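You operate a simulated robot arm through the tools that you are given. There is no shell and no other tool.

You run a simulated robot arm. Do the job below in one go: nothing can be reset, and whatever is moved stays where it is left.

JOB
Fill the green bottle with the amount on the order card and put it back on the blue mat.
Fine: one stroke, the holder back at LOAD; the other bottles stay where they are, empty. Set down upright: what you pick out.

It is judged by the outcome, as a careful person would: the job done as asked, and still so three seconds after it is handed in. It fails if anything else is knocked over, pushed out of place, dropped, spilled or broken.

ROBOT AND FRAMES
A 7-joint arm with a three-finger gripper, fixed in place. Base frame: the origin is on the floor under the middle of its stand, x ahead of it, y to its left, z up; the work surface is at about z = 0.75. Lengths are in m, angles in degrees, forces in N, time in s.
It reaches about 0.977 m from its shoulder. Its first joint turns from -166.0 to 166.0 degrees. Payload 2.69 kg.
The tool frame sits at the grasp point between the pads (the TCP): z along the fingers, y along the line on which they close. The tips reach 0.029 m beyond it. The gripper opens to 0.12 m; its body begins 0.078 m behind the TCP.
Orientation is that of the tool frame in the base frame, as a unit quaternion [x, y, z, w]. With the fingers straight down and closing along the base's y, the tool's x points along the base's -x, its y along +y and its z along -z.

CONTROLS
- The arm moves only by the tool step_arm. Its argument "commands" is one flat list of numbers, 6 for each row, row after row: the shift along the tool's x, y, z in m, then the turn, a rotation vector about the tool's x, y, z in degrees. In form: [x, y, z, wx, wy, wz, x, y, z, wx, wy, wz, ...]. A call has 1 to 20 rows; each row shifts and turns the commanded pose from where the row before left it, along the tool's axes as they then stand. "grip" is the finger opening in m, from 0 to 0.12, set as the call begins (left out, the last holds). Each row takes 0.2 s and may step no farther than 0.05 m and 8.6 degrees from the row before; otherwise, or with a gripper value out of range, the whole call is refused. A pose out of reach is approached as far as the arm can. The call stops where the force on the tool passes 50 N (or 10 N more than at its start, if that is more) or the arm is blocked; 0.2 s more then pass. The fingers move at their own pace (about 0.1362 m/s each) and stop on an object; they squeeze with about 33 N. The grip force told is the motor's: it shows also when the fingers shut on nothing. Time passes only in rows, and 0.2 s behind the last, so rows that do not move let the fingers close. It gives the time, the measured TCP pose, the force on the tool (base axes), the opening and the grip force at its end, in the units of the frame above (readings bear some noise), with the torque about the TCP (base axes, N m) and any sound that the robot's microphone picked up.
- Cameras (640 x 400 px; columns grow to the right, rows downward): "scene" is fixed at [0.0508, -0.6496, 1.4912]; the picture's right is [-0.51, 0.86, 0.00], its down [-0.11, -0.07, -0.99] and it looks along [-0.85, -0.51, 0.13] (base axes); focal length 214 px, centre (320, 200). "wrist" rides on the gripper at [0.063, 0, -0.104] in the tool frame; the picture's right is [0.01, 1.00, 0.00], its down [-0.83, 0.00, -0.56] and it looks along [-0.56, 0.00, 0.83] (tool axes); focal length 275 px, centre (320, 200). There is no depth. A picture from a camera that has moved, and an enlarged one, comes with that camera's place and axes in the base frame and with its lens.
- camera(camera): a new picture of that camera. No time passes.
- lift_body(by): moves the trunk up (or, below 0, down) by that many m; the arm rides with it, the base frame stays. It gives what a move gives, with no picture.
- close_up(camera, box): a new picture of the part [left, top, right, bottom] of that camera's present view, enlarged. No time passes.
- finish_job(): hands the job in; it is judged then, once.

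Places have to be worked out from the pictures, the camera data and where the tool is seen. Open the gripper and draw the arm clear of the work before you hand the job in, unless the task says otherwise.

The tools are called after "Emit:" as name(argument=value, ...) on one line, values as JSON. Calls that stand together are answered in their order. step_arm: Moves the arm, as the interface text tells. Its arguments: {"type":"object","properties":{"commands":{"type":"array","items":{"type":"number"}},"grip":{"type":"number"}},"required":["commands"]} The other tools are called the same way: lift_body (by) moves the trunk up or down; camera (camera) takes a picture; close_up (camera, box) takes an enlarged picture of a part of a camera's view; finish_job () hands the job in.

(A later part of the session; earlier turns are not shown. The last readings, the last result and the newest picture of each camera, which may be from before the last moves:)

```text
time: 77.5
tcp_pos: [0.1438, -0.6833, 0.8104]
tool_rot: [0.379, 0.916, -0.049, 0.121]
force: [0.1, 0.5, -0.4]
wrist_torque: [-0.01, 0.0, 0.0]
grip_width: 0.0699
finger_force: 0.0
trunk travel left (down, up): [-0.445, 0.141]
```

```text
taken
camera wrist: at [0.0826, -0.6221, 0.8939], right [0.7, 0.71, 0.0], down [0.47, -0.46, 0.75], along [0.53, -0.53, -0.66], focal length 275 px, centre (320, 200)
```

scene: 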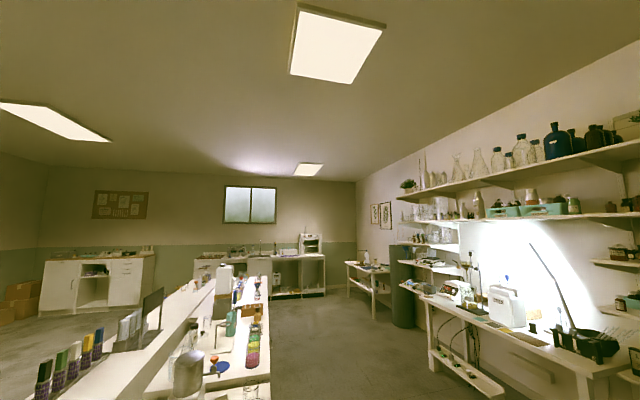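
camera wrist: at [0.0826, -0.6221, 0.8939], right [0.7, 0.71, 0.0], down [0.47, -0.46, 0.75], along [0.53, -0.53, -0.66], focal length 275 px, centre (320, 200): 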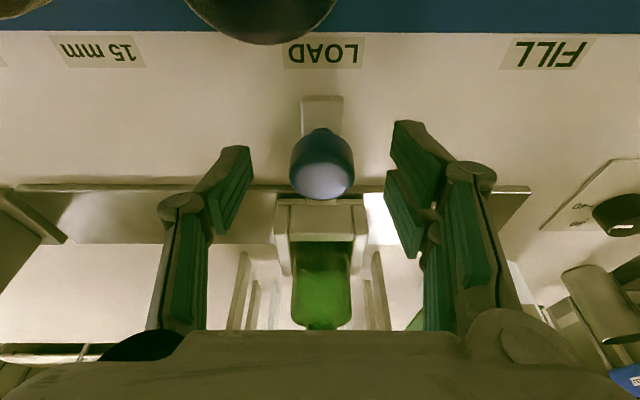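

The knob is between the pads. I'll close on it.

Emit:
step_arm(commands=[0, 0, 0, 0, 0, 0, 0, 0, 0, 0, 0, 0, 0, 0, 0, 0, 0, 0], grip=0.0)

Emit:
camera(camera="wrist")

```text
time: 78.3
tcp_pos: [0.144, -0.6828, 0.8095]
tool_rot: [0.379, 0.916, -0.05, 0.12]
force: [0.3, 0.9, 2.3]
wrist_torque: [-0.06, -0.07, -0.04]
grip_width: 0.0304
finger_force: 44.9
trunk travel left (down, up): [-0.445, 0.141]
```

```text
taken
camera wrist: at [0.0826, -0.622, 0.894], right [0.7, 0.71, 0.0], down [0.47, -0.46, 0.75], along [0.53, -0.53, -0.66], focal length 275 px, centre (320, 200)
```

wrist: 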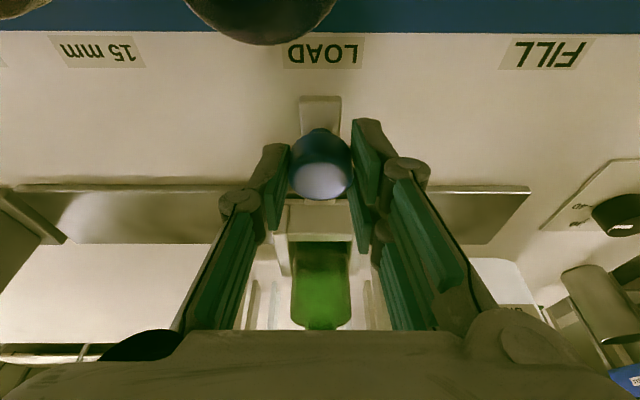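

Knob held (0.030 m). I'll slide the holder 2 cm toward FILL (+l) gently and check resistance.

Emit:
step_arm(commands=[0, 0.005, 0, 0, 0, 0, 0, 0.008, 0, 0, 0, 0, 0, 0.008, 0, 0, 0, 0])

Emit:
camera(camera="wrist")

```text
time: 79.1
tcp_pos: [0.1602, -0.667, 0.8092]
tool_rot: [0.38, 0.916, -0.049, 0.121]
force: [5.4, -6.4, -5.3]
wrist_torque: [-0.28, -0.21, -0.05]
grip_width: 0.0305
finger_force: 44.9
trunk travel left (down, up): [-0.445, 0.141]
```

```text
taken
camera wrist: at [0.0983, -0.6063, 0.894], right [0.7, 0.71, 0.0], down [0.47, -0.46, 0.75], along [0.54, -0.53, -0.66], focal length 275 px, centre (320, 200)
```

wrist: 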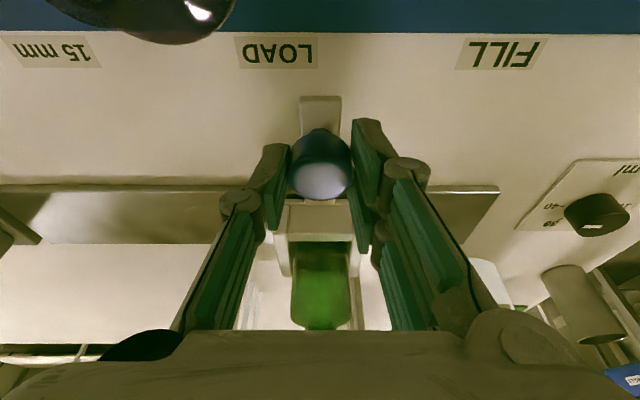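

The holder slides along freely with the bottle upright. I'll continue about 7 cm.

Emit:
step_arm(commands=[0, 0.008, 0, 0, 0, 0, 0, 0.01, 0, 0, 0, 0, 0, 0.01, 0, 0, 0, 0, 0, 0.01, 0, 0, 0, 0, 0, 0.01, 0, 0, 0, 0, 0, 0.01, 0, 0, 0, 0, 0, 0.008, 0, 0, 0, 0, 0, 0.005, 0, 0, 0, 0])

Emit:
camera(camera="wrist")

```text
time: 80.9
tcp_pos: [0.2101, -0.6181, 0.8104]
tool_rot: [0.379, 0.916, -0.05, 0.12]
force: [7.0, -8.1, -7.4]
wrist_torque: [-0.2, -0.16, -0.02]
grip_width: 0.0302
finger_force: 45.1
trunk travel left (down, up): [-0.445, 0.141]
```

```text
taken
camera wrist: at [0.1482, -0.5561, 0.894], right [0.7, 0.71, 0.0], down [0.47, -0.46, 0.75], along [0.53, -0.53, -0.66], focal length 275 px, centre (320, 200)
```

wrist: 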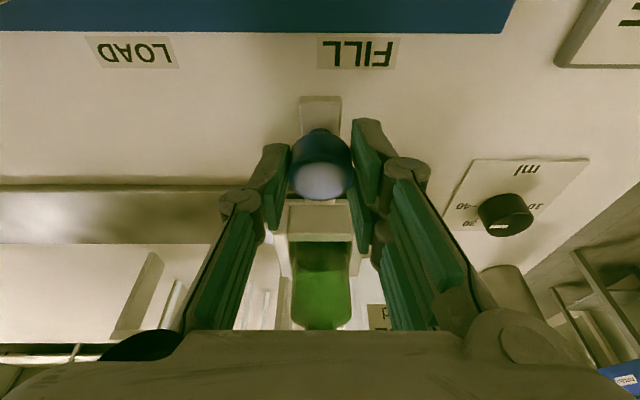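

The FILL label and the spout both put the fill position about 18 mm further on (l≈-0.271). I'll advance in smaller steps and watch for a stop.

Emit:
step_arm(commands=[0, 0.005, 0, 0, 0, 0, 0, 0.005, 0, 0, 0, 0, 0, 0.003, 0, 0, 0, 0])

Emit:
step_arm(commands=[0, 0.002, 0, 0, 0, 0, 0, 0.002, 0, 0, 0, 0])

Emit:
camera(camera="wrist")

```text
time: 81.7
tcp_pos: [0.2198, -0.6081, 0.8101]
tool_rot: [0.379, 0.916, -0.049, 0.12]
force: [2.8, -1.5, -5.4]
wrist_torque: [-0.08, -0.05, 0.08]
grip_width: 0.0306
finger_force: 44.6
trunk travel left (down, up): [-0.445, 0.141]
```

```text
time: 82.3
tcp_pos: [0.221, -0.6045, 0.8094]
tool_rot: [0.38, 0.916, -0.048, 0.12]
force: [2.3, -1.2, -9.4]
wrist_torque: [-0.02, -0.02, -0.09]
grip_width: 0.0305
finger_force: 44.7
trunk travel left (down, up): [-0.445, 0.141]
```

```text
taken
camera wrist: at [0.1603, -0.5442, 0.8942], right [0.7, 0.71, 0.0], down [0.47, -0.47, 0.75], along [0.53, -0.53, -0.66], focal length 275 px, centre (320, 200)
```

wrist: 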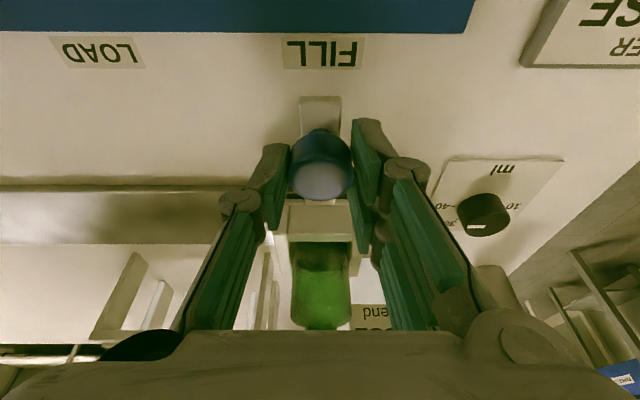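

FILL is now exactly opposite the handle (l≈-0.271), with no stop felt. I'll release, back away and check the bottle mouth against the spout tip.

Emit:
step_arm(commands=[0, 0, 0, 0, 0, 0, 0, 0, 0, 0, 0, 0], grip=0.07)

Emit:
step_arm(commands=[0, 0, -0.025, 0, 0, 0, 0, 0, -0.03, 0, 0, 0, 0, 0, -0.03, 0, 0, 0, 0.03, 0, -0.02, 0, 0, 0, 0.03, 0, -0.02, 0, 0, 0])

Emit:
camera(camera="wrist")

Emit:
close_up(camera="wrist", box=[250, 90, 400, 240])

```text
time: 82.9
tcp_pos: [0.2234, -0.6072, 0.8113]
tool_rot: [0.379, 0.916, -0.05, 0.12]
force: [0.6, -0.1, 0.7]
wrist_torque: [0.0, -0.01, -0.04]
grip_width: 0.0697
finger_force: 0.0
trunk travel left (down, up): [-0.445, 0.141]
```

```text
time: 84.1
tcp_pos: [0.1593, -0.5428, 0.9153]
tool_rot: [0.379, 0.916, -0.048, 0.121]
force: [0.7, -0.3, -0.9]
wrist_torque: [0.02, 0.03, -0.02]
grip_width: 0.0702
finger_force: 0.1
trunk travel left (down, up): [-0.445, 0.141]
```

```text
taken
camera wrist: at [0.0976, -0.4811, 0.9997], right [0.7, 0.71, 0.0], down [0.47, -0.46, 0.75], along [0.54, -0.53, -0.66], focal length 275 px, centre (320, 200)
```

wrist: 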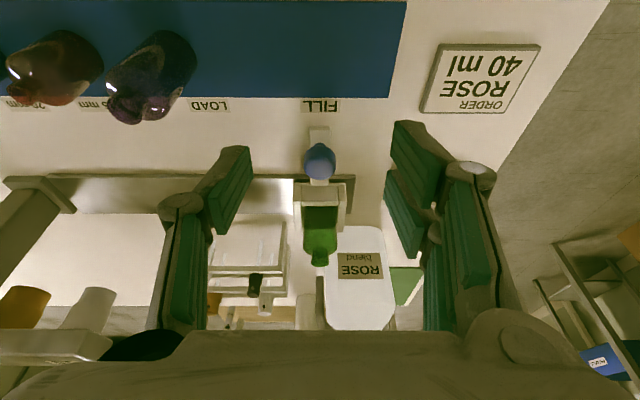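

```text
2.67 times, centred on (325, 165) of wrist
camera zoom: at [0.0976, -0.4811, 0.9997], right [0.7, 0.71, 0.0], down [0.47, -0.46, 0.75], along [0.54, -0.53, -0.66], focal length 734 px, centre (307, 293)
```

zoom: 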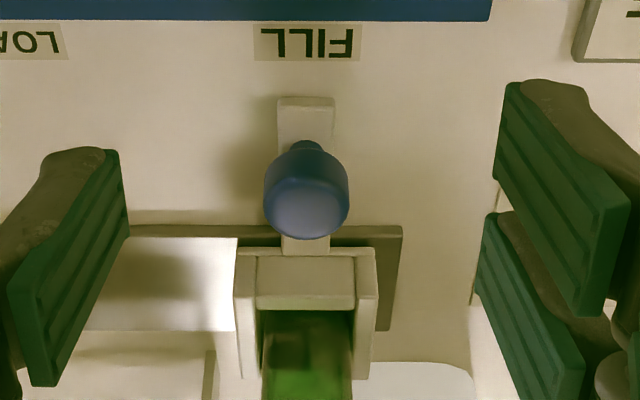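

The spout tip appears right beyond the bottle mouth in the same column. I'll zoom in there.

Emit:
close_up(camera="wrist", box=[270, 210, 390, 335])

```text
3.20 times, centred on (330, 272) of wrist
camera zoom: at [0.0976, -0.4811, 0.9997], right [0.7, 0.71, 0.0], down [0.47, -0.46, 0.75], along [0.54, -0.53, -0.66], focal length 881 px, centre (288, -32)
```

zoom: 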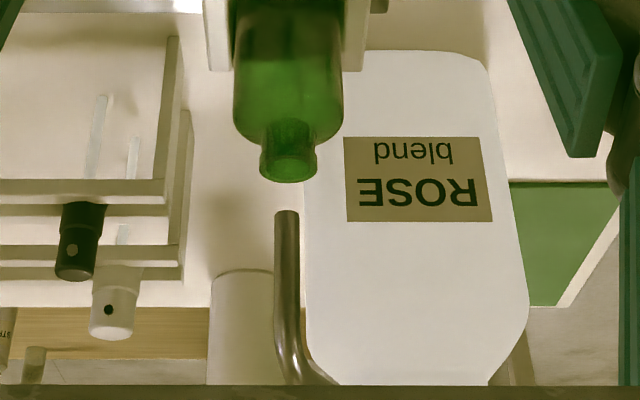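

The mouth and the spout tip share the same column and the mouth lies under the tip, so the bottle is in the fill position. Now for the pump: I'll raise the trunk 0.12 m for better reach up there, then raise the arm to view the red plunger.

Emit:
lift_body(by=0.12)

Emit:
step_arm(commands=[-0.0104, 0, -0.0386, 0, 0, 0, -0.0104, 0, -0.0386, 0, 0, 0, -0.0104, 0, -0.0386, 0, 0, 0, -0.0104, 0, -0.0386, 0, 0, 0], grip=0.0)

Emit:
camera(camera="wrist")

```text
time: 85.6
tcp_pos: [0.1592, -0.5421, 1.0361]
tool_rot: [0.379, 0.916, -0.049, 0.121]
force: [0.0, 0.8, 0.2]
wrist_torque: [0.0, 0.03, 0.03]
grip_width: 0.07
finger_force: 0.0
trunk travel left (down, up): [-0.565, 0.021]
```

```text
time: 86.6
tcp_pos: [0.1594, -0.5439, 1.1947]
tool_rot: [0.379, 0.916, -0.048, 0.121]
force: [-0.1, -0.2, -0.1]
wrist_torque: [0.0, -0.03, 0.02]
grip_width: 0.0
finger_force: 28.8
trunk travel left (down, up): [-0.565, 0.021]
```

```text
taken
camera wrist: at [0.0976, -0.4817, 1.2799], right [0.7, 0.71, 0.0], down [0.47, -0.47, 0.75], along [0.53, -0.53, -0.66], focal length 275 px, centre (320, 200)
```

wrist: 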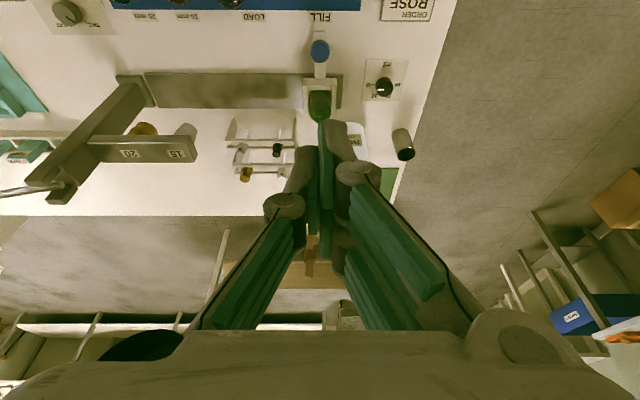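

The closed fingers hide the pump. I'll open them for a clear look at the red plunger.

Emit:
step_arm(commands=[0, 0, 0, 0, 0, 0, 0, 0, 0, 0, 0, 0], grip=0.12)

Emit:
camera(camera="wrist")

Emit:
close_up(camera="wrist", box=[280, 170, 430, 290])

```text
time: 87.2
tcp_pos: [0.16, -0.5431, 1.1954]
tool_rot: [0.379, 0.916, -0.05, 0.12]
force: [0.5, -0.2, -0.2]
wrist_torque: [-0.01, 0.0, -0.02]
grip_width: 0.1198
finger_force: 0.0
trunk travel left (down, up): [-0.565, 0.021]
```

```text
taken
camera wrist: at [0.0975, -0.4815, 1.2798], right [0.7, 0.71, 0.0], down [0.47, -0.46, 0.75], along [0.53, -0.53, -0.66], focal length 275 px, centre (320, 200)
```

wrist: 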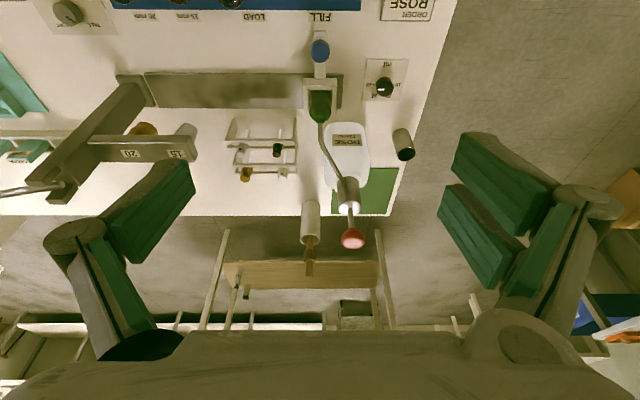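

```text
3.33 times, centred on (355, 230) of wrist
camera zoom: at [0.0975, -0.4815, 1.2798], right [0.7, 0.71, 0.0], down [0.47, -0.46, 0.75], along [0.53, -0.53, -0.66], focal length 918 px, centre (203, 100)
```

zoom: 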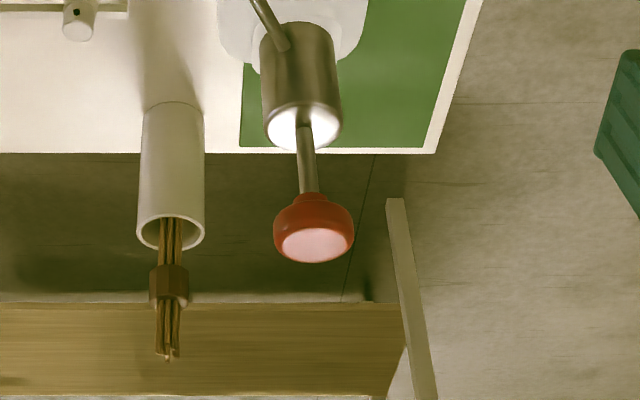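

The red plunger is a mushroom head about 0.039 m wide near f≈0.795, l≈-0.217, top z≈1.037, on a rod above the steel body. I'll tilt to 25° and approach so the fingertips can take the head from the sides; first a stand-off 10 cm back along the tool axis.

Emit:
step_arm(commands=[0, 0, 0, 0, -5, 0, 0, 0, 0, 0, -5, 0, -0.0284, 0.0077, 0.0227, 0, 0, 0, -0.0284, 0.0077, 0.0227, 0, 0, 0, -0.0284, 0.0077, 0.0227, 0, 0, 0, -0.0284, 0.0077, 0.0227, 0, 0, 0, -0.0284, 0.0077, 0.0227, 0, 0, 0, -0.0284, 0.0077, 0.0227, 0, 0, 0, -0.0284, 0.0077, 0.0227, 0, 0, 0], grip=0.07)

Emit:
camera(camera="wrist")

Emit:
close_up(camera="wrist", box=[240, 70, 400, 190])

```text
time: 89.2
tcp_pos: [0.3704, -0.6808, 1.1356]
tool_rot: [0.375, 0.902, -0.083, 0.2]
force: [-0.5, 0.1, 0.4]
wrist_torque: [0.02, -0.01, 0.04]
grip_width: 0.07
finger_force: 0.0
trunk travel left (down, up): [-0.565, 0.021]
```

```text
taken
camera wrist: at [0.2996, -0.6095, 1.2031], right [0.7, 0.71, 0.0], down [0.37, -0.37, 0.85], along [0.61, -0.6, -0.52], focal length 275 px, centre (320, 200)
```

wrist: 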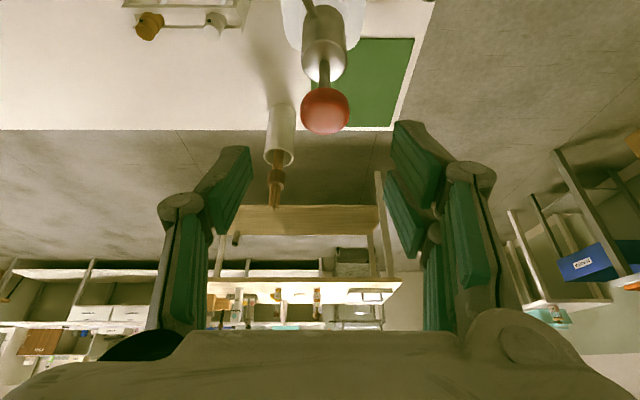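

```text
3.33 times, centred on (320, 130) of wrist
camera zoom: at [0.2996, -0.6095, 1.2031], right [0.7, 0.71, 0.0], down [0.37, -0.37, 0.85], along [0.61, -0.6, -0.52], focal length 918 px, centre (320, 433)
```

zoom: 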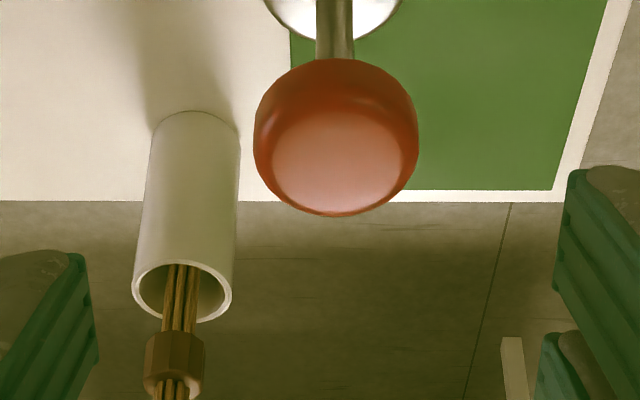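

Stand-off reached with no warnings; the head centre comes out at f≈0.790, l≈-0.215, top z≈1.04, on the tool's line. I'll shift +4.5 mm in l and advance 8.5 cm with the fingers straddling the head.

Emit:
step_arm(commands=[0, 0.0045, 0.025, 0, 0, 0, 0, 0, 0.03, 0, 0, 0, 0, 0, 0.03, 0, 0, 0])

Emit:
camera(camera="wrist")

```text
time: 90.0
tcp_pos: [0.3995, -0.7006, 1.0576]
tool_rot: [0.373, 0.902, -0.082, 0.2]
force: [-0.2, 0.9, 0.5]
wrist_torque: [-0.02, 0.02, 0.0]
grip_width: 0.0698
finger_force: 0.0
trunk travel left (down, up): [-0.565, 0.021]
```

```text
taken
camera wrist: at [0.3277, -0.6299, 1.1259], right [0.7, 0.71, 0.0], down [0.37, -0.36, 0.85], along [0.61, -0.6, -0.52], focal length 275 px, centre (320, 200)
```

wrist: 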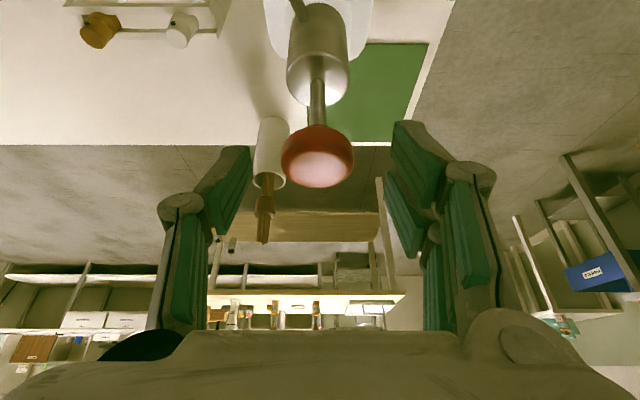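

The head sits centred between the pads, about 5 mm beyond the tips. I'll advance 16 mm more and then close on it.

Emit:
step_arm(commands=[0, 0, 0.008, 0, 0, 0, 0, 0, 0.008, 0, 0, 0])

Emit:
camera(camera="wrist")

```text
time: 90.6
tcp_pos: [0.4033, -0.7072, 1.0447]
tool_rot: [0.373, 0.902, -0.081, 0.199]
force: [-0.2, 0.0, 0.6]
wrist_torque: [-0.02, -0.02, -0.01]
grip_width: 0.0699
finger_force: 0.0
trunk travel left (down, up): [-0.565, 0.021]
```

```text
taken
camera wrist: at [0.3331, -0.6354, 1.1117], right [0.7, 0.71, 0.0], down [0.37, -0.37, 0.85], along [0.61, -0.6, -0.52], focal length 275 px, centre (320, 200)
```

wrist: 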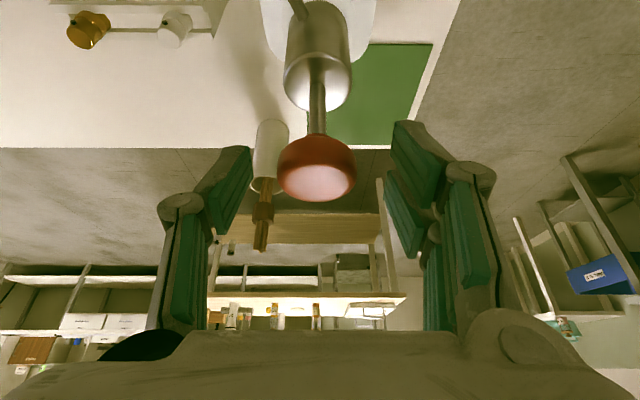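

The head is within the tips' range. I'll close the fingers on it and hold.

Emit:
step_arm(commands=[0, 0, 0, 0, 0, 0, 0, 0, 0, 0, 0, 0, 0, 0, 0, 0, 0, 0], grip=0.0)

Emit:
camera(camera="wrist")

```text
time: 91.4
tcp_pos: [0.4025, -0.7078, 1.0447]
tool_rot: [0.373, 0.902, -0.083, 0.2]
force: [-4.8, -7.1, -0.4]
wrist_torque: [-0.26, 0.13, -0.06]
grip_width: 0.038
finger_force: 45.1
trunk travel left (down, up): [-0.565, 0.021]
```

```text
taken
camera wrist: at [0.332, -0.6363, 1.112], right [0.7, 0.71, 0.0], down [0.37, -0.36, 0.85], along [0.61, -0.6, -0.52], focal length 275 px, centre (320, 200)
```

wrist: 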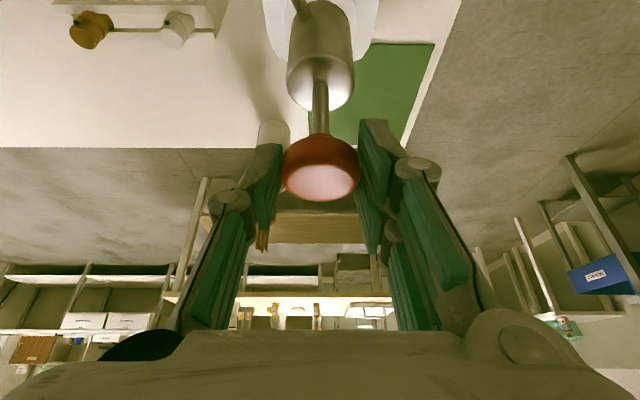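

Head held (0.038 m). I'll now push it straight down in 5 mm steps, 25 mm first, and read the force.

Emit:
step_arm(commands=[0.0021, -0.001, 0.0045, 0, 0, 0, 0.0021, 0, 0.0045, 0, 0, 0, 0.0021, 0, 0.0045, 0, 0, 0, 0.0021, 0, 0.0045, 0, 0, 0, 0.0021, 0, 0.0045, 0, 0, 0])

Emit:
camera(camera="wrist")

```text
time: 92.6
tcp_pos: [0.4023, -0.7084, 1.0203]
tool_rot: [0.374, 0.902, -0.082, 0.201]
force: [-11.5, -3.6, 4.4]
wrist_torque: [0.01, 0.3, 0.01]
grip_width: 0.0378
finger_force: 44.1
trunk travel left (down, up): [-0.565, 0.021]
```

```text
taken
camera wrist: at [0.3319, -0.6364, 1.0875], right [0.7, 0.71, 0.0], down [0.37, -0.36, 0.85], along [0.61, -0.6, -0.52], focal length 275 px, centre (320, 200)
```

wrist: 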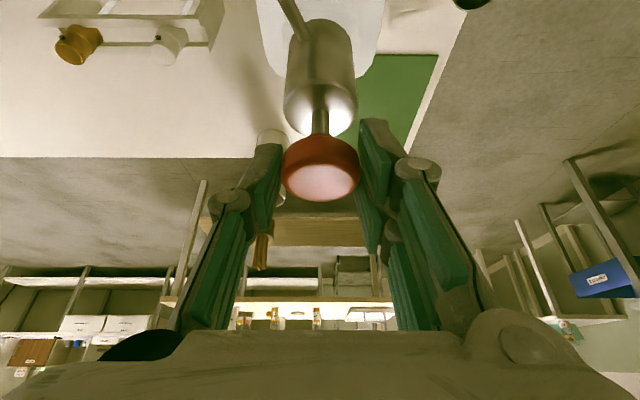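

The plunger is 24 mm down with little resistance. I'll continue in 3 mm steps until the end stop is felt.

Emit:
step_arm(commands=[0.0013, 0, 0.0027, 0, 0, 0, 0.0013, 0, 0.0027, 0, 0, 0, 0.0013, 0, 0.0027, 0, 0, 0])

Emit:
camera(camera="wrist")

```text
time: 93.4
tcp_pos: [0.403, -0.7079, 1.0099]
tool_rot: [0.374, 0.902, -0.082, 0.2]
force: [-9.4, -9.4, 6.0]
wrist_torque: [-0.22, 0.07, -0.15]
grip_width: 0.0379
finger_force: 45.2
trunk travel left (down, up): [-0.565, 0.021]
```

```text
taken
camera wrist: at [0.3319, -0.6363, 1.0781], right [0.7, 0.71, 0.0], down [0.37, -0.36, 0.86], along [0.61, -0.6, -0.52], focal length 275 px, centre (320, 200)
```

wrist: 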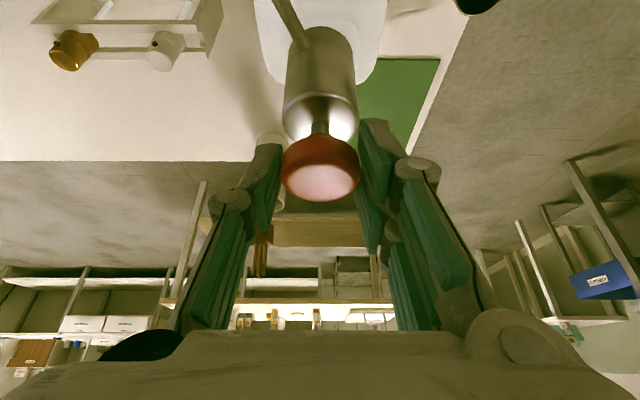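

35 mm down, force still low. I'll go on in 2 mm steps.

Emit:
step_arm(commands=[0.0008, -0.001, 0.0018, 0, 0, 0, 0.0008, 0, 0.0018, 0, 0, 0])

Emit:
camera(camera="wrist")

```text
time: 94.0
tcp_pos: [0.4025, -0.708, 1.0067]
tool_rot: [0.373, 0.902, -0.082, 0.2]
force: [-5.3, -10.5, 6.7]
wrist_torque: [-0.21, 0.01, -0.12]
grip_width: 0.0378
finger_force: 44.8
trunk travel left (down, up): [-0.565, 0.021]
```

```text
taken
camera wrist: at [0.3318, -0.6364, 1.0743], right [0.7, 0.71, 0.0], down [0.37, -0.36, 0.86], along [0.61, -0.6, -0.52], focal length 275 px, centre (320, 200)
```

wrist: 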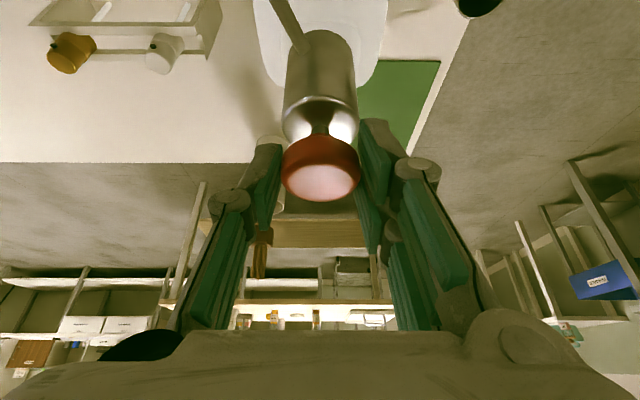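

Still no end stop. Two more 2 mm steps at a time.

Emit:
step_arm(commands=[0.0008, 0, 0.0018, 0, 0, 0, 0.0008, 0, 0.0018, 0, 0, 0])

Emit:
close_up(camera="wrist", box=[250, 80, 390, 210])

```text
time: 94.6
tcp_pos: [0.404, -0.7064, 1.0042]
tool_rot: [0.374, 0.902, -0.082, 0.201]
force: [-2.8, -11.9, 9.4]
wrist_torque: [-0.2, 0.07, 0.0]
grip_width: 0.0379
finger_force: 44.8
trunk travel left (down, up): [-0.565, 0.021]
```

```text
3.08 times, centred on (320, 145) of wrist
camera zoom: at [0.3317, -0.6364, 1.0713], right [0.7, 0.71, 0.0], down [0.37, -0.36, 0.86], along [0.61, -0.6, -0.52], focal length 847 px, centre (320, 369)
```

zoom: 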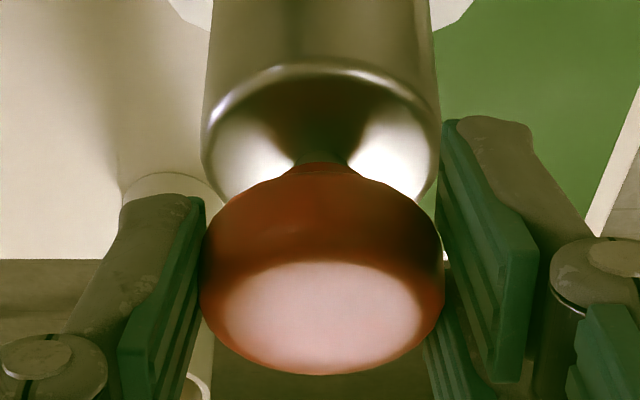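

Fingers clear the pump body; the head is almost down on it. I'll continue 2 mm at a time.

Emit:
step_arm(commands=[0.0008, 0, 0.0018, 0, 0, 0, 0.0008, 0, 0.0018, 0, 0, 0])

Emit:
close_up(camera="wrist", box=[250, 80, 390, 210])

```text
time: 95.2
tcp_pos: [0.4038, -0.7066, 1.002]
tool_rot: [0.373, 0.901, -0.083, 0.203]
force: [-9.5, 7.0, 37.1]
wrist_torque: [0.08, 0.01, 0.02]
grip_width: 0.0378
finger_force: 45.0
trunk travel left (down, up): [-0.565, 0.021]
```

```text
3.08 times, centred on (320, 145) of wrist
camera zoom: at [0.3316, -0.6362, 1.07], right [0.7, 0.71, 0.0], down [0.37, -0.36, 0.86], along [0.61, -0.6, -0.51], focal length 847 px, centre (320, 369)
```

zoom: 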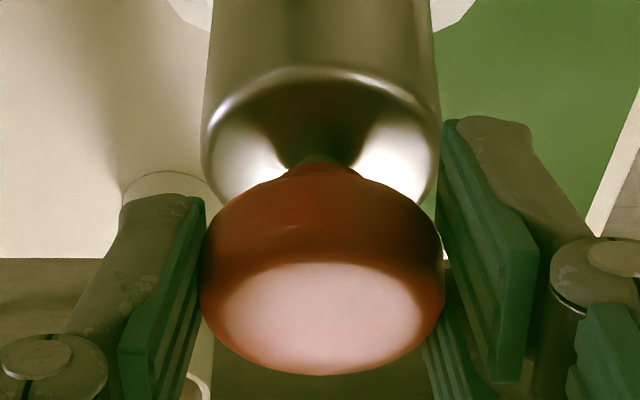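

Force jumped to 37 N with little torque at 43 mm travel: that is the bottom stop. I'll hold there half a second, then bring the head back up in a controlled way.

Emit:
step_arm(commands=[0, 0, 0, 0, 0, 0, 0, 0, 0, 0, 0, 0, 0, 0, 0, 0, 0, 0])

Emit:
step_arm(commands=[-0.0021, 0, -0.0045, 0, 0, 0, -0.0021, 0, -0.0045, 0, 0, 0, -0.0021, 0, -0.0045, 0, 0, 0, -0.0021, 0, -0.0045, 0, 0, 0, -0.0021, 0, -0.0045, 0, 0, 0, -0.0021, 0, -0.0045, 0, 0, 0, -0.0021, 0, -0.0045, 0, 0, 0, -0.0021, 0, -0.0045, 0, 0, 0])

Emit:
camera(camera="wrist")

```text
time: 96.0
tcp_pos: [0.404, -0.7071, 1.0032]
tool_rot: [0.374, 0.902, -0.083, 0.201]
force: [-8.7, 8.7, 39.1]
wrist_torque: [-0.14, -0.22, 0.0]
grip_width: 0.0378
finger_force: 44.9
trunk travel left (down, up): [-0.565, 0.021]
```

```text
time: 97.8
tcp_pos: [0.403, -0.7087, 1.0389]
tool_rot: [0.373, 0.902, -0.081, 0.2]
force: [-1.4, -13.9, 3.7]
wrist_torque: [-0.2, 0.11, -0.06]
grip_width: 0.0378
finger_force: 44.5
trunk travel left (down, up): [-0.565, 0.021]
```

```text
taken
camera wrist: at [0.332, -0.6365, 1.1064], right [0.7, 0.71, 0.0], down [0.37, -0.36, 0.85], along [0.61, -0.6, -0.52], focal length 275 px, centre (320, 200)
```

wrist: 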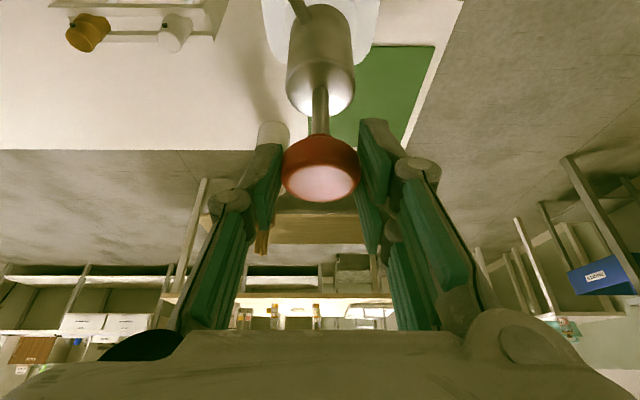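

Nearly back at the top (spring force 3.7 N). I'll raise the last 5 mm, then open and let go.

Emit:
step_arm(commands=[-0.0013, 0, -0.0027, 0, 0, 0, -0.0011, 0, -0.0023, 0, 0, 0])

Emit:
step_arm(commands=[0, 0, 0, 0, 0, 0, 0, 0, 0, 0, 0, 0], grip=0.07)

Emit:
step_arm(commands=[0, 0, -0.02, 0, 0, 0, 0, 0, -0.03, 0, 0, 0, 0, 0, -0.04, 0, 0, 0])

Emit:
camera(camera="wrist")

```text
time: 98.4
tcp_pos: [0.4026, -0.7078, 1.043]
tool_rot: [0.374, 0.902, -0.082, 0.2]
force: [-1.7, -12.5, 2.2]
wrist_torque: [-0.38, -0.11, -0.06]
grip_width: 0.0376
finger_force: 45.0
trunk travel left (down, up): [-0.565, 0.021]
```

```text
time: 99.0
tcp_pos: [0.4039, -0.7069, 1.0432]
tool_rot: [0.373, 0.902, -0.081, 0.199]
force: [0.3, 0.0, 0.6]
wrist_torque: [-0.02, 0.02, 0.03]
grip_width: 0.0698
finger_force: 0.0
trunk travel left (down, up): [-0.565, 0.021]
```

```text
time: 99.8
tcp_pos: [0.3762, -0.6793, 1.1237]
tool_rot: [0.373, 0.902, -0.081, 0.2]
force: [-1.0, -0.5, 0.1]
wrist_torque: [0.03, 0.0, 0.01]
grip_width: 0.0702
finger_force: 0.1
trunk travel left (down, up): [-0.565, 0.021]
```

```text
taken
camera wrist: at [0.3047, -0.6084, 1.1917], right [0.7, 0.71, 0.0], down [0.37, -0.37, 0.85], along [0.61, -0.6, -0.52], focal length 275 px, centre (320, 200)
```

wrist: 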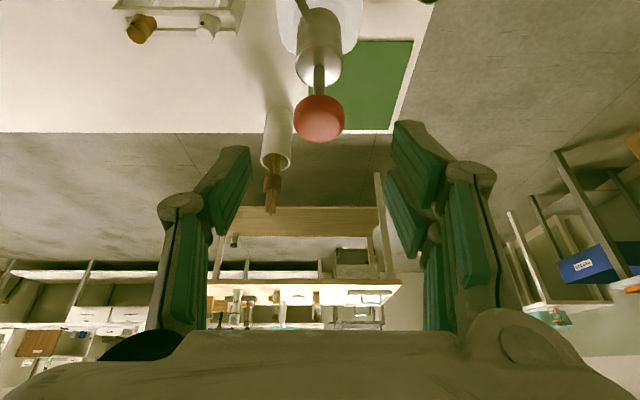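

The plunger is back up and free. I'll retreat and look at the bottle under the spout.

Emit:
step_arm(commands=[0.0306, -0.0079, -0.019, 0, 0, 0, 0.0306, -0.0079, -0.019, 0, 0, 0, 0.0306, -0.0079, -0.019, 0, 0, 0, 0.0306, -0.0079, -0.019, 0, 0, 0, 0.0306, -0.0079, -0.019, 0, 0, 0, 0.0306, -0.0079, -0.019, 0, 0, 0, 0.0306, -0.0079, -0.019, 0, 0, 0, 0, 0, 0, 0, 5, 0, 0, 0, 0, 0, 5, 0])

Emit:
step_arm(commands=[0.0104, 0, 0.0386, 0, 0, 0, 0.0104, 0, 0.0386, 0, 0, 0, 0.0104, 0, 0.0386, 0, 0, 0])

Emit:
camera(camera="wrist")

Emit:
close_up(camera="wrist", box=[270, 100, 400, 230])

```text
time: 101.8
tcp_pos: [0.1589, -0.5413, 1.1543]
tool_rot: [0.379, 0.916, -0.048, 0.121]
force: [-1.2, 0.4, 0.1]
wrist_torque: [-0.04, -0.05, 0.0]
grip_width: 0.0701
finger_force: 0.0
trunk travel left (down, up): [-0.565, 0.021]
```

```text
time: 102.6
tcp_pos: [0.1609, -0.5419, 1.0331]
tool_rot: [0.38, 0.916, -0.05, 0.121]
force: [0.7, -0.3, 0.4]
wrist_torque: [-0.04, -0.02, 0.0]
grip_width: 0.0697
finger_force: 0.1
trunk travel left (down, up): [-0.565, 0.021]
```

```text
taken
camera wrist: at [0.0988, -0.48, 1.1182], right [0.7, 0.71, 0.0], down [0.47, -0.46, 0.75], along [0.53, -0.53, -0.66], focal length 275 px, centre (320, 200)
```

wrist: 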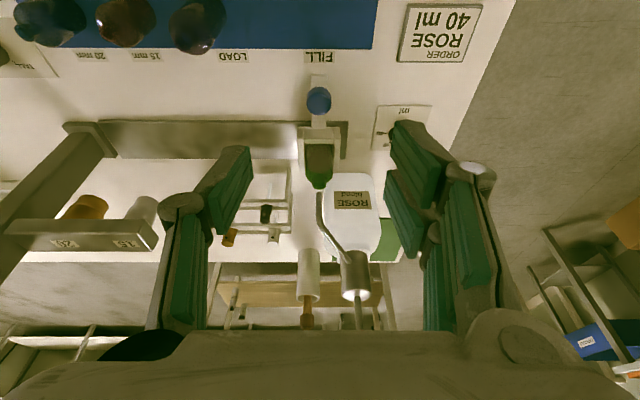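

```text
3.08 times, centred on (335, 165) of wrist
camera zoom: at [0.0988, -0.48, 1.1182], right [0.7, 0.71, 0.0], down [0.47, -0.46, 0.75], along [0.53, -0.53, -0.66], focal length 847 px, centre (274, 308)
```

zoom: 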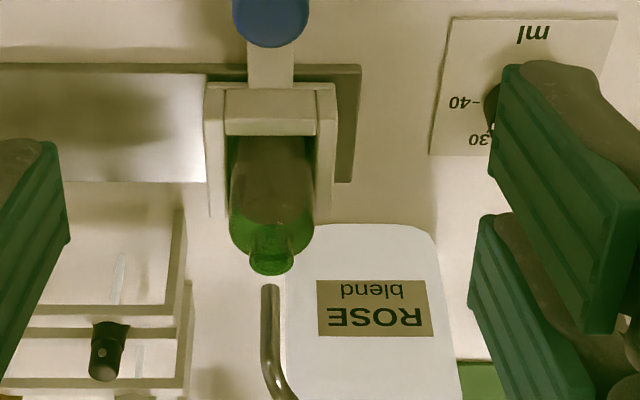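

The bottle's lower body now shows a darker (rose) liquid. I'll zoom in to confirm.

Emit:
close_up(camera="wrist", box=[290, 125, 350, 200])

```text
5.33 times, centred on (320, 162) of wrist
camera zoom: at [0.0988, -0.48, 1.1182], right [0.7, 0.71, 0.0], down [0.47, -0.46, 0.75], along [0.53, -0.53, -0.66], focal length 1468 px, centre (320, 400)
```

zoom: 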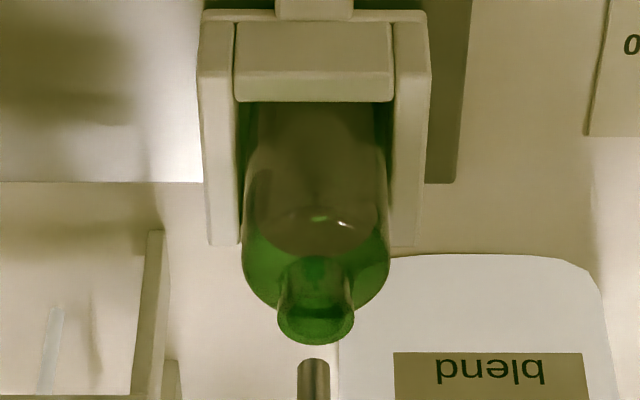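

40 ml appears to be in, no spill visible. I'll lower the trunk 0.12 m back to the height that worked for the holder and check the pose.

Emit:
lift_body(by=-0.12)

```text
time: 104.1
tcp_pos: [0.1592, -0.5425, 0.9152]
tool_rot: [0.379, 0.916, -0.049, 0.12]
force: [0.5, 1.0, -0.1]
wrist_torque: [-0.01, 0.01, 0.02]
grip_width: 0.0701
finger_force: 0.1
trunk travel left (down, up): [-0.445, 0.141]
```

Trunk is down cleanly. I'll move to the knob at FILL and descend along the tool axis around it as before.

Emit:
step_arm(commands=[-0.0199, 0, 0.0149, 0, 0, 0, -0.0199, 0, 0.0149, 0, 0, 0, -0.0199, 0, 0.0149, 0, 0, 0])

Emit:
camera(camera="wrist")

```text
time: 104.9
tcp_pos: [0.2069, -0.5914, 0.8877]
tool_rot: [0.379, 0.916, -0.048, 0.12]
force: [-0.1, 0.4, -0.1]
wrist_torque: [-0.02, -0.06, -0.02]
grip_width: 0.0698
finger_force: 0.1
trunk travel left (down, up): [-0.445, 0.141]
```

```text
taken
camera wrist: at [0.1452, -0.5309, 0.9724], right [0.7, 0.71, 0.0], down [0.47, -0.46, 0.75], along [0.53, -0.53, -0.66], focal length 275 px, centre (320, 200)
```

wrist: 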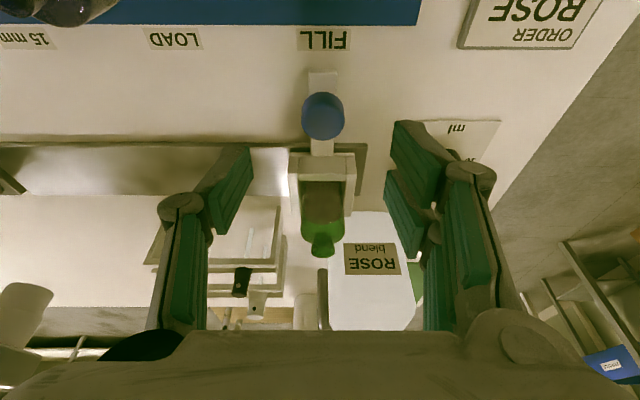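

The knob is lined up. I'll descend around it and close.

Emit:
step_arm(commands=[0.001, 0.0005, 0.03, 0, 0, 0, 0, 0, 0.03, 0, 0, 0, 0, 0, 0.02, 0, 0, 0])

Emit:
step_arm(commands=[0, 0, 0, 0, 0, 0, 0, 0, 0, 0, 0, 0, 0, 0, 0, 0, 0, 0], grip=0.0)

Emit:
camera(camera="wrist")

```text
time: 105.7
tcp_pos: [0.223, -0.6074, 0.8092]
tool_rot: [0.379, 0.916, -0.049, 0.12]
force: [-0.5, -0.2, -0.2]
wrist_torque: [-0.01, -0.01, 0.02]
grip_width: 0.0697
finger_force: 0.1
trunk travel left (down, up): [-0.445, 0.141]
```

```text
time: 106.5
tcp_pos: [0.2231, -0.6062, 0.8092]
tool_rot: [0.379, 0.916, -0.049, 0.12]
force: [1.1, 0.8, 0.9]
wrist_torque: [-0.05, -0.12, -0.02]
grip_width: 0.0305
finger_force: 44.8
trunk travel left (down, up): [-0.445, 0.141]
```

```text
taken
camera wrist: at [0.161, -0.5453, 0.8926], right [0.7, 0.71, 0.0], down [0.47, -0.46, 0.75], along [0.53, -0.53, -0.66], focal length 275 px, centre (320, 200)
```

wrist: 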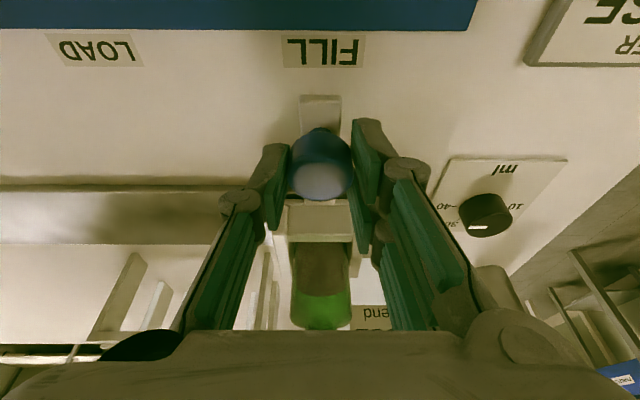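

Knob held. I'll slide the holder back toward LOAD (-l) by 109 mm, gently ramped so nothing sloshes.

Emit:
step_arm(commands=[0, -0.004, 0, 0, 0, 0, 0, -0.007, 0, 0, 0, 0, 0, -0.01, 0, 0, 0, 0, 0, -0.01, 0, 0, 0, 0, 0, -0.01, 0, 0, 0, 0, 0, -0.01, 0, 0, 0, 0, 0, -0.01, 0, 0, 0, 0, 0, -0.01, 0, 0, 0, 0, 0, -0.01, 0, 0, 0, 0, 0, -0.01, 0, 0, 0, 0, 0, -0.008, 0, 0, 0, 0, 0, -0.006, 0, 0, 0, 0, 0, -0.004, 0, 0, 0, 0])

Emit:
camera(camera="wrist")

```text
time: 109.3
tcp_pos: [0.1461, -0.6822, 0.8095]
tool_rot: [0.379, 0.916, -0.048, 0.12]
force: [8.9, -10.9, -31.6]
wrist_torque: [-0.34, -0.13, -0.01]
grip_width: 0.0306
finger_force: 45.6
trunk travel left (down, up): [-0.445, 0.141]
```

```text
taken
camera wrist: at [0.0848, -0.6214, 0.893], right [0.7, 0.71, 0.0], down [0.47, -0.47, 0.75], along [0.53, -0.53, -0.66], focal length 275 px, centre (320, 200)
```

wrist: 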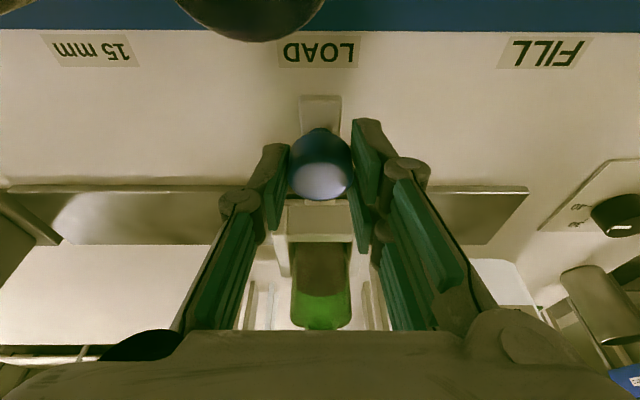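

About 2 mm short of its original place by the LOAD label. I'll move the last 2 mm and release.

Emit:
step_arm(commands=[0, -0.001, 0.0005, 0, 0, 0, 0, -0.0012, 0.0005, 0, 0, 0])

Emit:
camera(camera="wrist")

```text
time: 109.9
tcp_pos: [0.1449, -0.6838, 0.8096]
tool_rot: [0.38, 0.916, -0.049, 0.12]
force: [7.5, -4.9, -20.4]
wrist_torque: [0.16, -0.03, 0.04]
grip_width: 0.0305
finger_force: 44.8
trunk travel left (down, up): [-0.445, 0.141]
```

```text
taken
camera wrist: at [0.0834, -0.6227, 0.893], right [0.7, 0.71, 0.0], down [0.47, -0.47, 0.75], along [0.53, -0.53, -0.66], focal length 275 px, centre (320, 200)
```

wrist: 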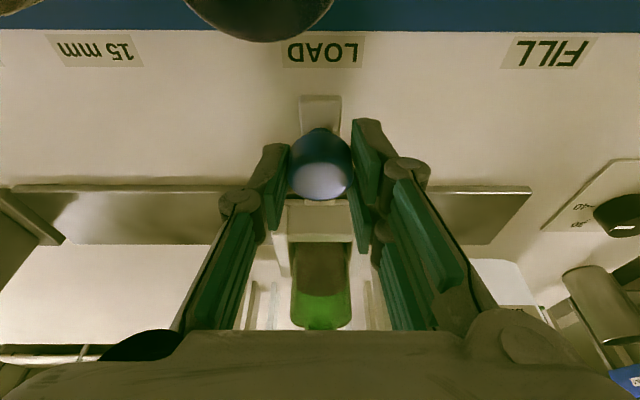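

LOAD is aligned as at the start. I'll release, back off along the tool axis and rise for picking up the bottle.

Emit:
step_arm(commands=[0, 0, 0, 0, 0, 0, 0, 0, 0, 0, 0, 0], grip=0.07)

Emit:
step_arm(commands=[0, 0, -0.025, 0, 0, 0, 0, 0, -0.03, 0, 0, 0, 0, 0, -0.035, 0, 0, 0, -0.0155, 0, -0.03, 0, 0, 0, -0.0155, 0, -0.03, 0, 0, 0])

Emit:
camera(camera="wrist")

```text
time: 110.5
tcp_pos: [0.145, -0.684, 0.809]
tool_rot: [0.379, 0.916, -0.05, 0.121]
force: [-0.2, -0.4, 0.6]
wrist_torque: [0.01, 0.02, -0.02]
grip_width: 0.0701
finger_force: 0.1
trunk travel left (down, up): [-0.445, 0.141]
```

```text
time: 111.7
tcp_pos: [0.1392, -0.6784, 0.9603]
tool_rot: [0.38, 0.916, -0.048, 0.121]
force: [0.9, 0.4, -1.0]
wrist_torque: [-0.02, 0.0, 0.02]
grip_width: 0.0699
finger_force: 0.0
trunk travel left (down, up): [-0.445, 0.141]
```

```text
taken
camera wrist: at [0.0766, -0.6168, 1.0456], right [0.7, 0.71, 0.0], down [0.47, -0.47, 0.75], along [0.53, -0.53, -0.66], focal length 275 px, centre (320, 200)
```

wrist: 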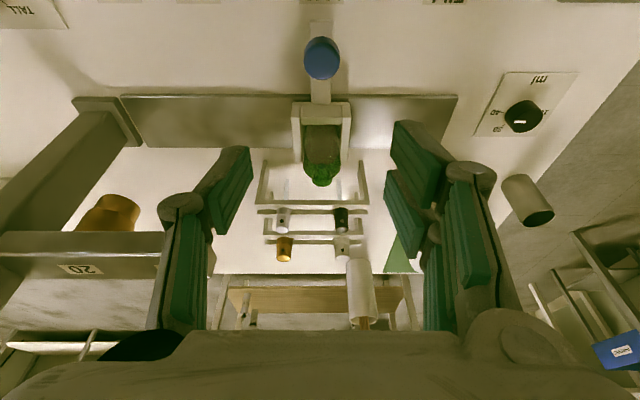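

Bottle upright in the holder at LOAD. I'll move forward to the stand-off above it and check alignment.

Emit:
step_arm(commands=[-0.0225, 0, 0.006, 0, 0, 0, -0.0225, 0, 0.006, 0, 0, 0, -0.0225, 0, 0.006, 0, 0, 0])

Emit:
close_up(camera="wrist", box=[230, 20, 400, 160])

```text
time: 112.5
tcp_pos: [0.1886, -0.7292, 0.9619]
tool_rot: [0.38, 0.916, -0.049, 0.12]
force: [-0.8, 0.5, 0.0]
wrist_torque: [-0.04, -0.02, 0.0]
grip_width: 0.0699
finger_force: 0.0
trunk travel left (down, up): [-0.445, 0.141]
```

```text
2.86 times, centred on (315, 90) of wrist
camera zoom: at [0.1265, -0.6672, 1.0462], right [0.7, 0.71, 0.0], down [0.47, -0.47, 0.75], along [0.53, -0.53, -0.66], focal length 786 px, centre (334, 514)
```

zoom: 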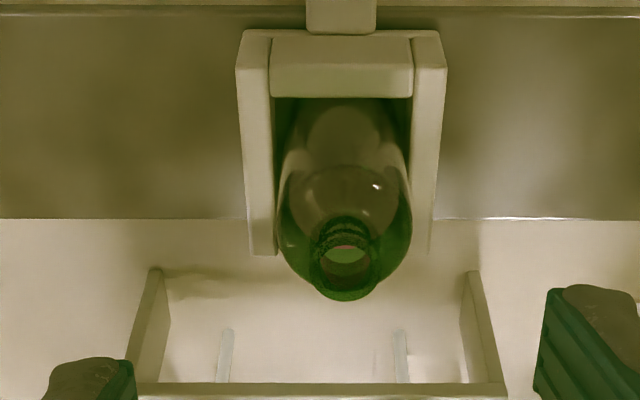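

The bottle axis is at f≈0.680, l≈-0.379. I'll correct by 3 mm each way and descend along the tool axis to grip it at the same height as before.

Emit:
step_arm(commands=[0.003, 0.003, 0.03, 0, 0, 0, 0, 0, 0.03, 0, 0, 0, 0, 0, 0.03, 0, 0, 0])

Emit:
camera(camera="wrist")

```text
time: 113.3
tcp_pos: [0.2048, -0.7427, 0.8743]
tool_rot: [0.379, 0.916, -0.049, 0.121]
force: [0.4, 0.2, 0.5]
wrist_torque: [-0.04, 0.04, -0.01]
grip_width: 0.0699
finger_force: 0.0
trunk travel left (down, up): [-0.445, 0.141]
```

```text
taken
camera wrist: at [0.1432, -0.6799, 0.9592], right [0.7, 0.71, 0.0], down [0.47, -0.46, 0.75], along [0.53, -0.53, -0.66], focal length 275 px, centre (320, 200)
```

wrist: 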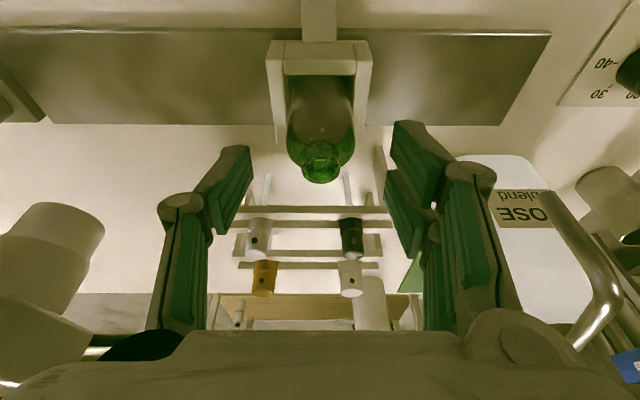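

Well lined up between the fingers. I'll go down the last 4 cm and close on the bottle.

Emit:
step_arm(commands=[0, 0.0005, 0.015, 0, 0, 0, 0, 0, 0.015, 0, 0, 0, 0, 0, 0.0105, 0, 0, 0])

Emit:
step_arm(commands=[0, 0, 0, 0, 0, 0, 0, 0, 0, 0, 0, 0], grip=0.05)

Emit:
step_arm(commands=[0, 0, 0, 0, 0, 0, 0, 0, 0, 0, 0, 0, 0, 0, 0, 0, 0, 0], grip=0.0)

Emit:
camera(camera="wrist")

```text
time: 114.1
tcp_pos: [0.2136, -0.7464, 0.8344]
tool_rot: [0.379, 0.916, -0.049, 0.121]
force: [-0.6, 0.9, 0.7]
wrist_torque: [-0.02, 0.0, 0.02]
grip_width: 0.0699
finger_force: 0.1
trunk travel left (down, up): [-0.445, 0.141]
```

```text
time: 114.7
tcp_pos: [0.2142, -0.7473, 0.8355]
tool_rot: [0.38, 0.916, -0.049, 0.12]
force: [0.7, 0.5, -0.5]
wrist_torque: [0.0, -0.01, 0.02]
grip_width: 0.0501
finger_force: 0.1
trunk travel left (down, up): [-0.445, 0.141]
```

```text
time: 115.5
tcp_pos: [0.2133, -0.7471, 0.8347]
tool_rot: [0.38, 0.916, -0.049, 0.119]
force: [-0.2, 1.6, 3.1]
wrist_torque: [0.15, -0.03, 0.04]
grip_width: 0.0389
finger_force: 32.9
trunk travel left (down, up): [-0.445, 0.141]
```

```text
taken
camera wrist: at [0.1512, -0.6854, 0.9194], right [0.7, 0.71, 0.0], down [0.47, -0.46, 0.75], along [0.53, -0.53, -0.66], focal length 275 px, centre (320, 200)
```

wrist: 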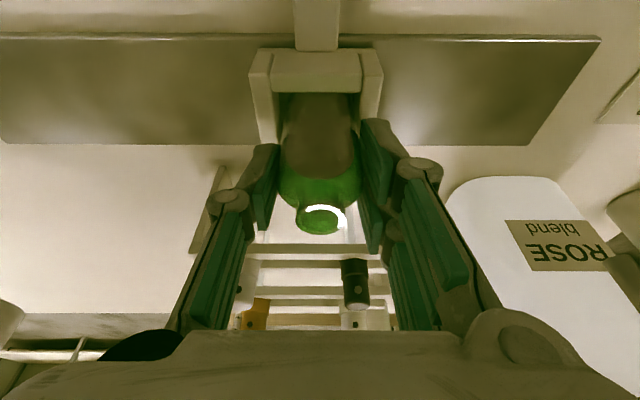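

Gripped (0.0389 m). I'll lift the filled bottle straight up and slowly out of the holder.

Emit:
step_arm(commands=[-0.0013, 0, -0.0048, 0, 0, 0, -0.0026, 0, -0.0097, 0, 0, 0, -0.0052, 0, -0.0193, 0, 0, 0, -0.0052, 0, -0.0193, 0, 0, 0, -0.0052, 0, -0.0193, 0, 0, 0, -0.0052, 0, -0.0193, 0, 0, 0, -0.0026, 0, -0.0097, 0, 0, 0])

Emit:
camera(camera="wrist")

```text
time: 117.1
tcp_pos: [0.2129, -0.7465, 0.9392]
tool_rot: [0.38, 0.916, -0.048, 0.121]
force: [0.3, 0.6, -1.8]
wrist_torque: [-0.01, 0.04, -0.02]
grip_width: 0.0387
finger_force: 33.1
trunk travel left (down, up): [-0.445, 0.141]
```

```text
taken
camera wrist: at [0.1509, -0.685, 1.0243], right [0.7, 0.71, 0.0], down [0.47, -0.46, 0.75], along [0.53, -0.53, -0.66], focal length 275 px, centre (320, 200)
```

wrist: 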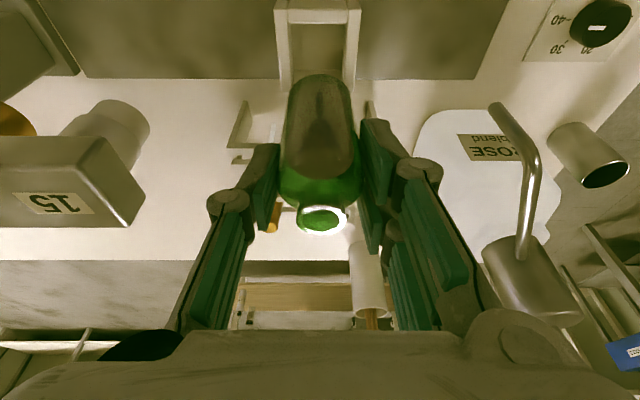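

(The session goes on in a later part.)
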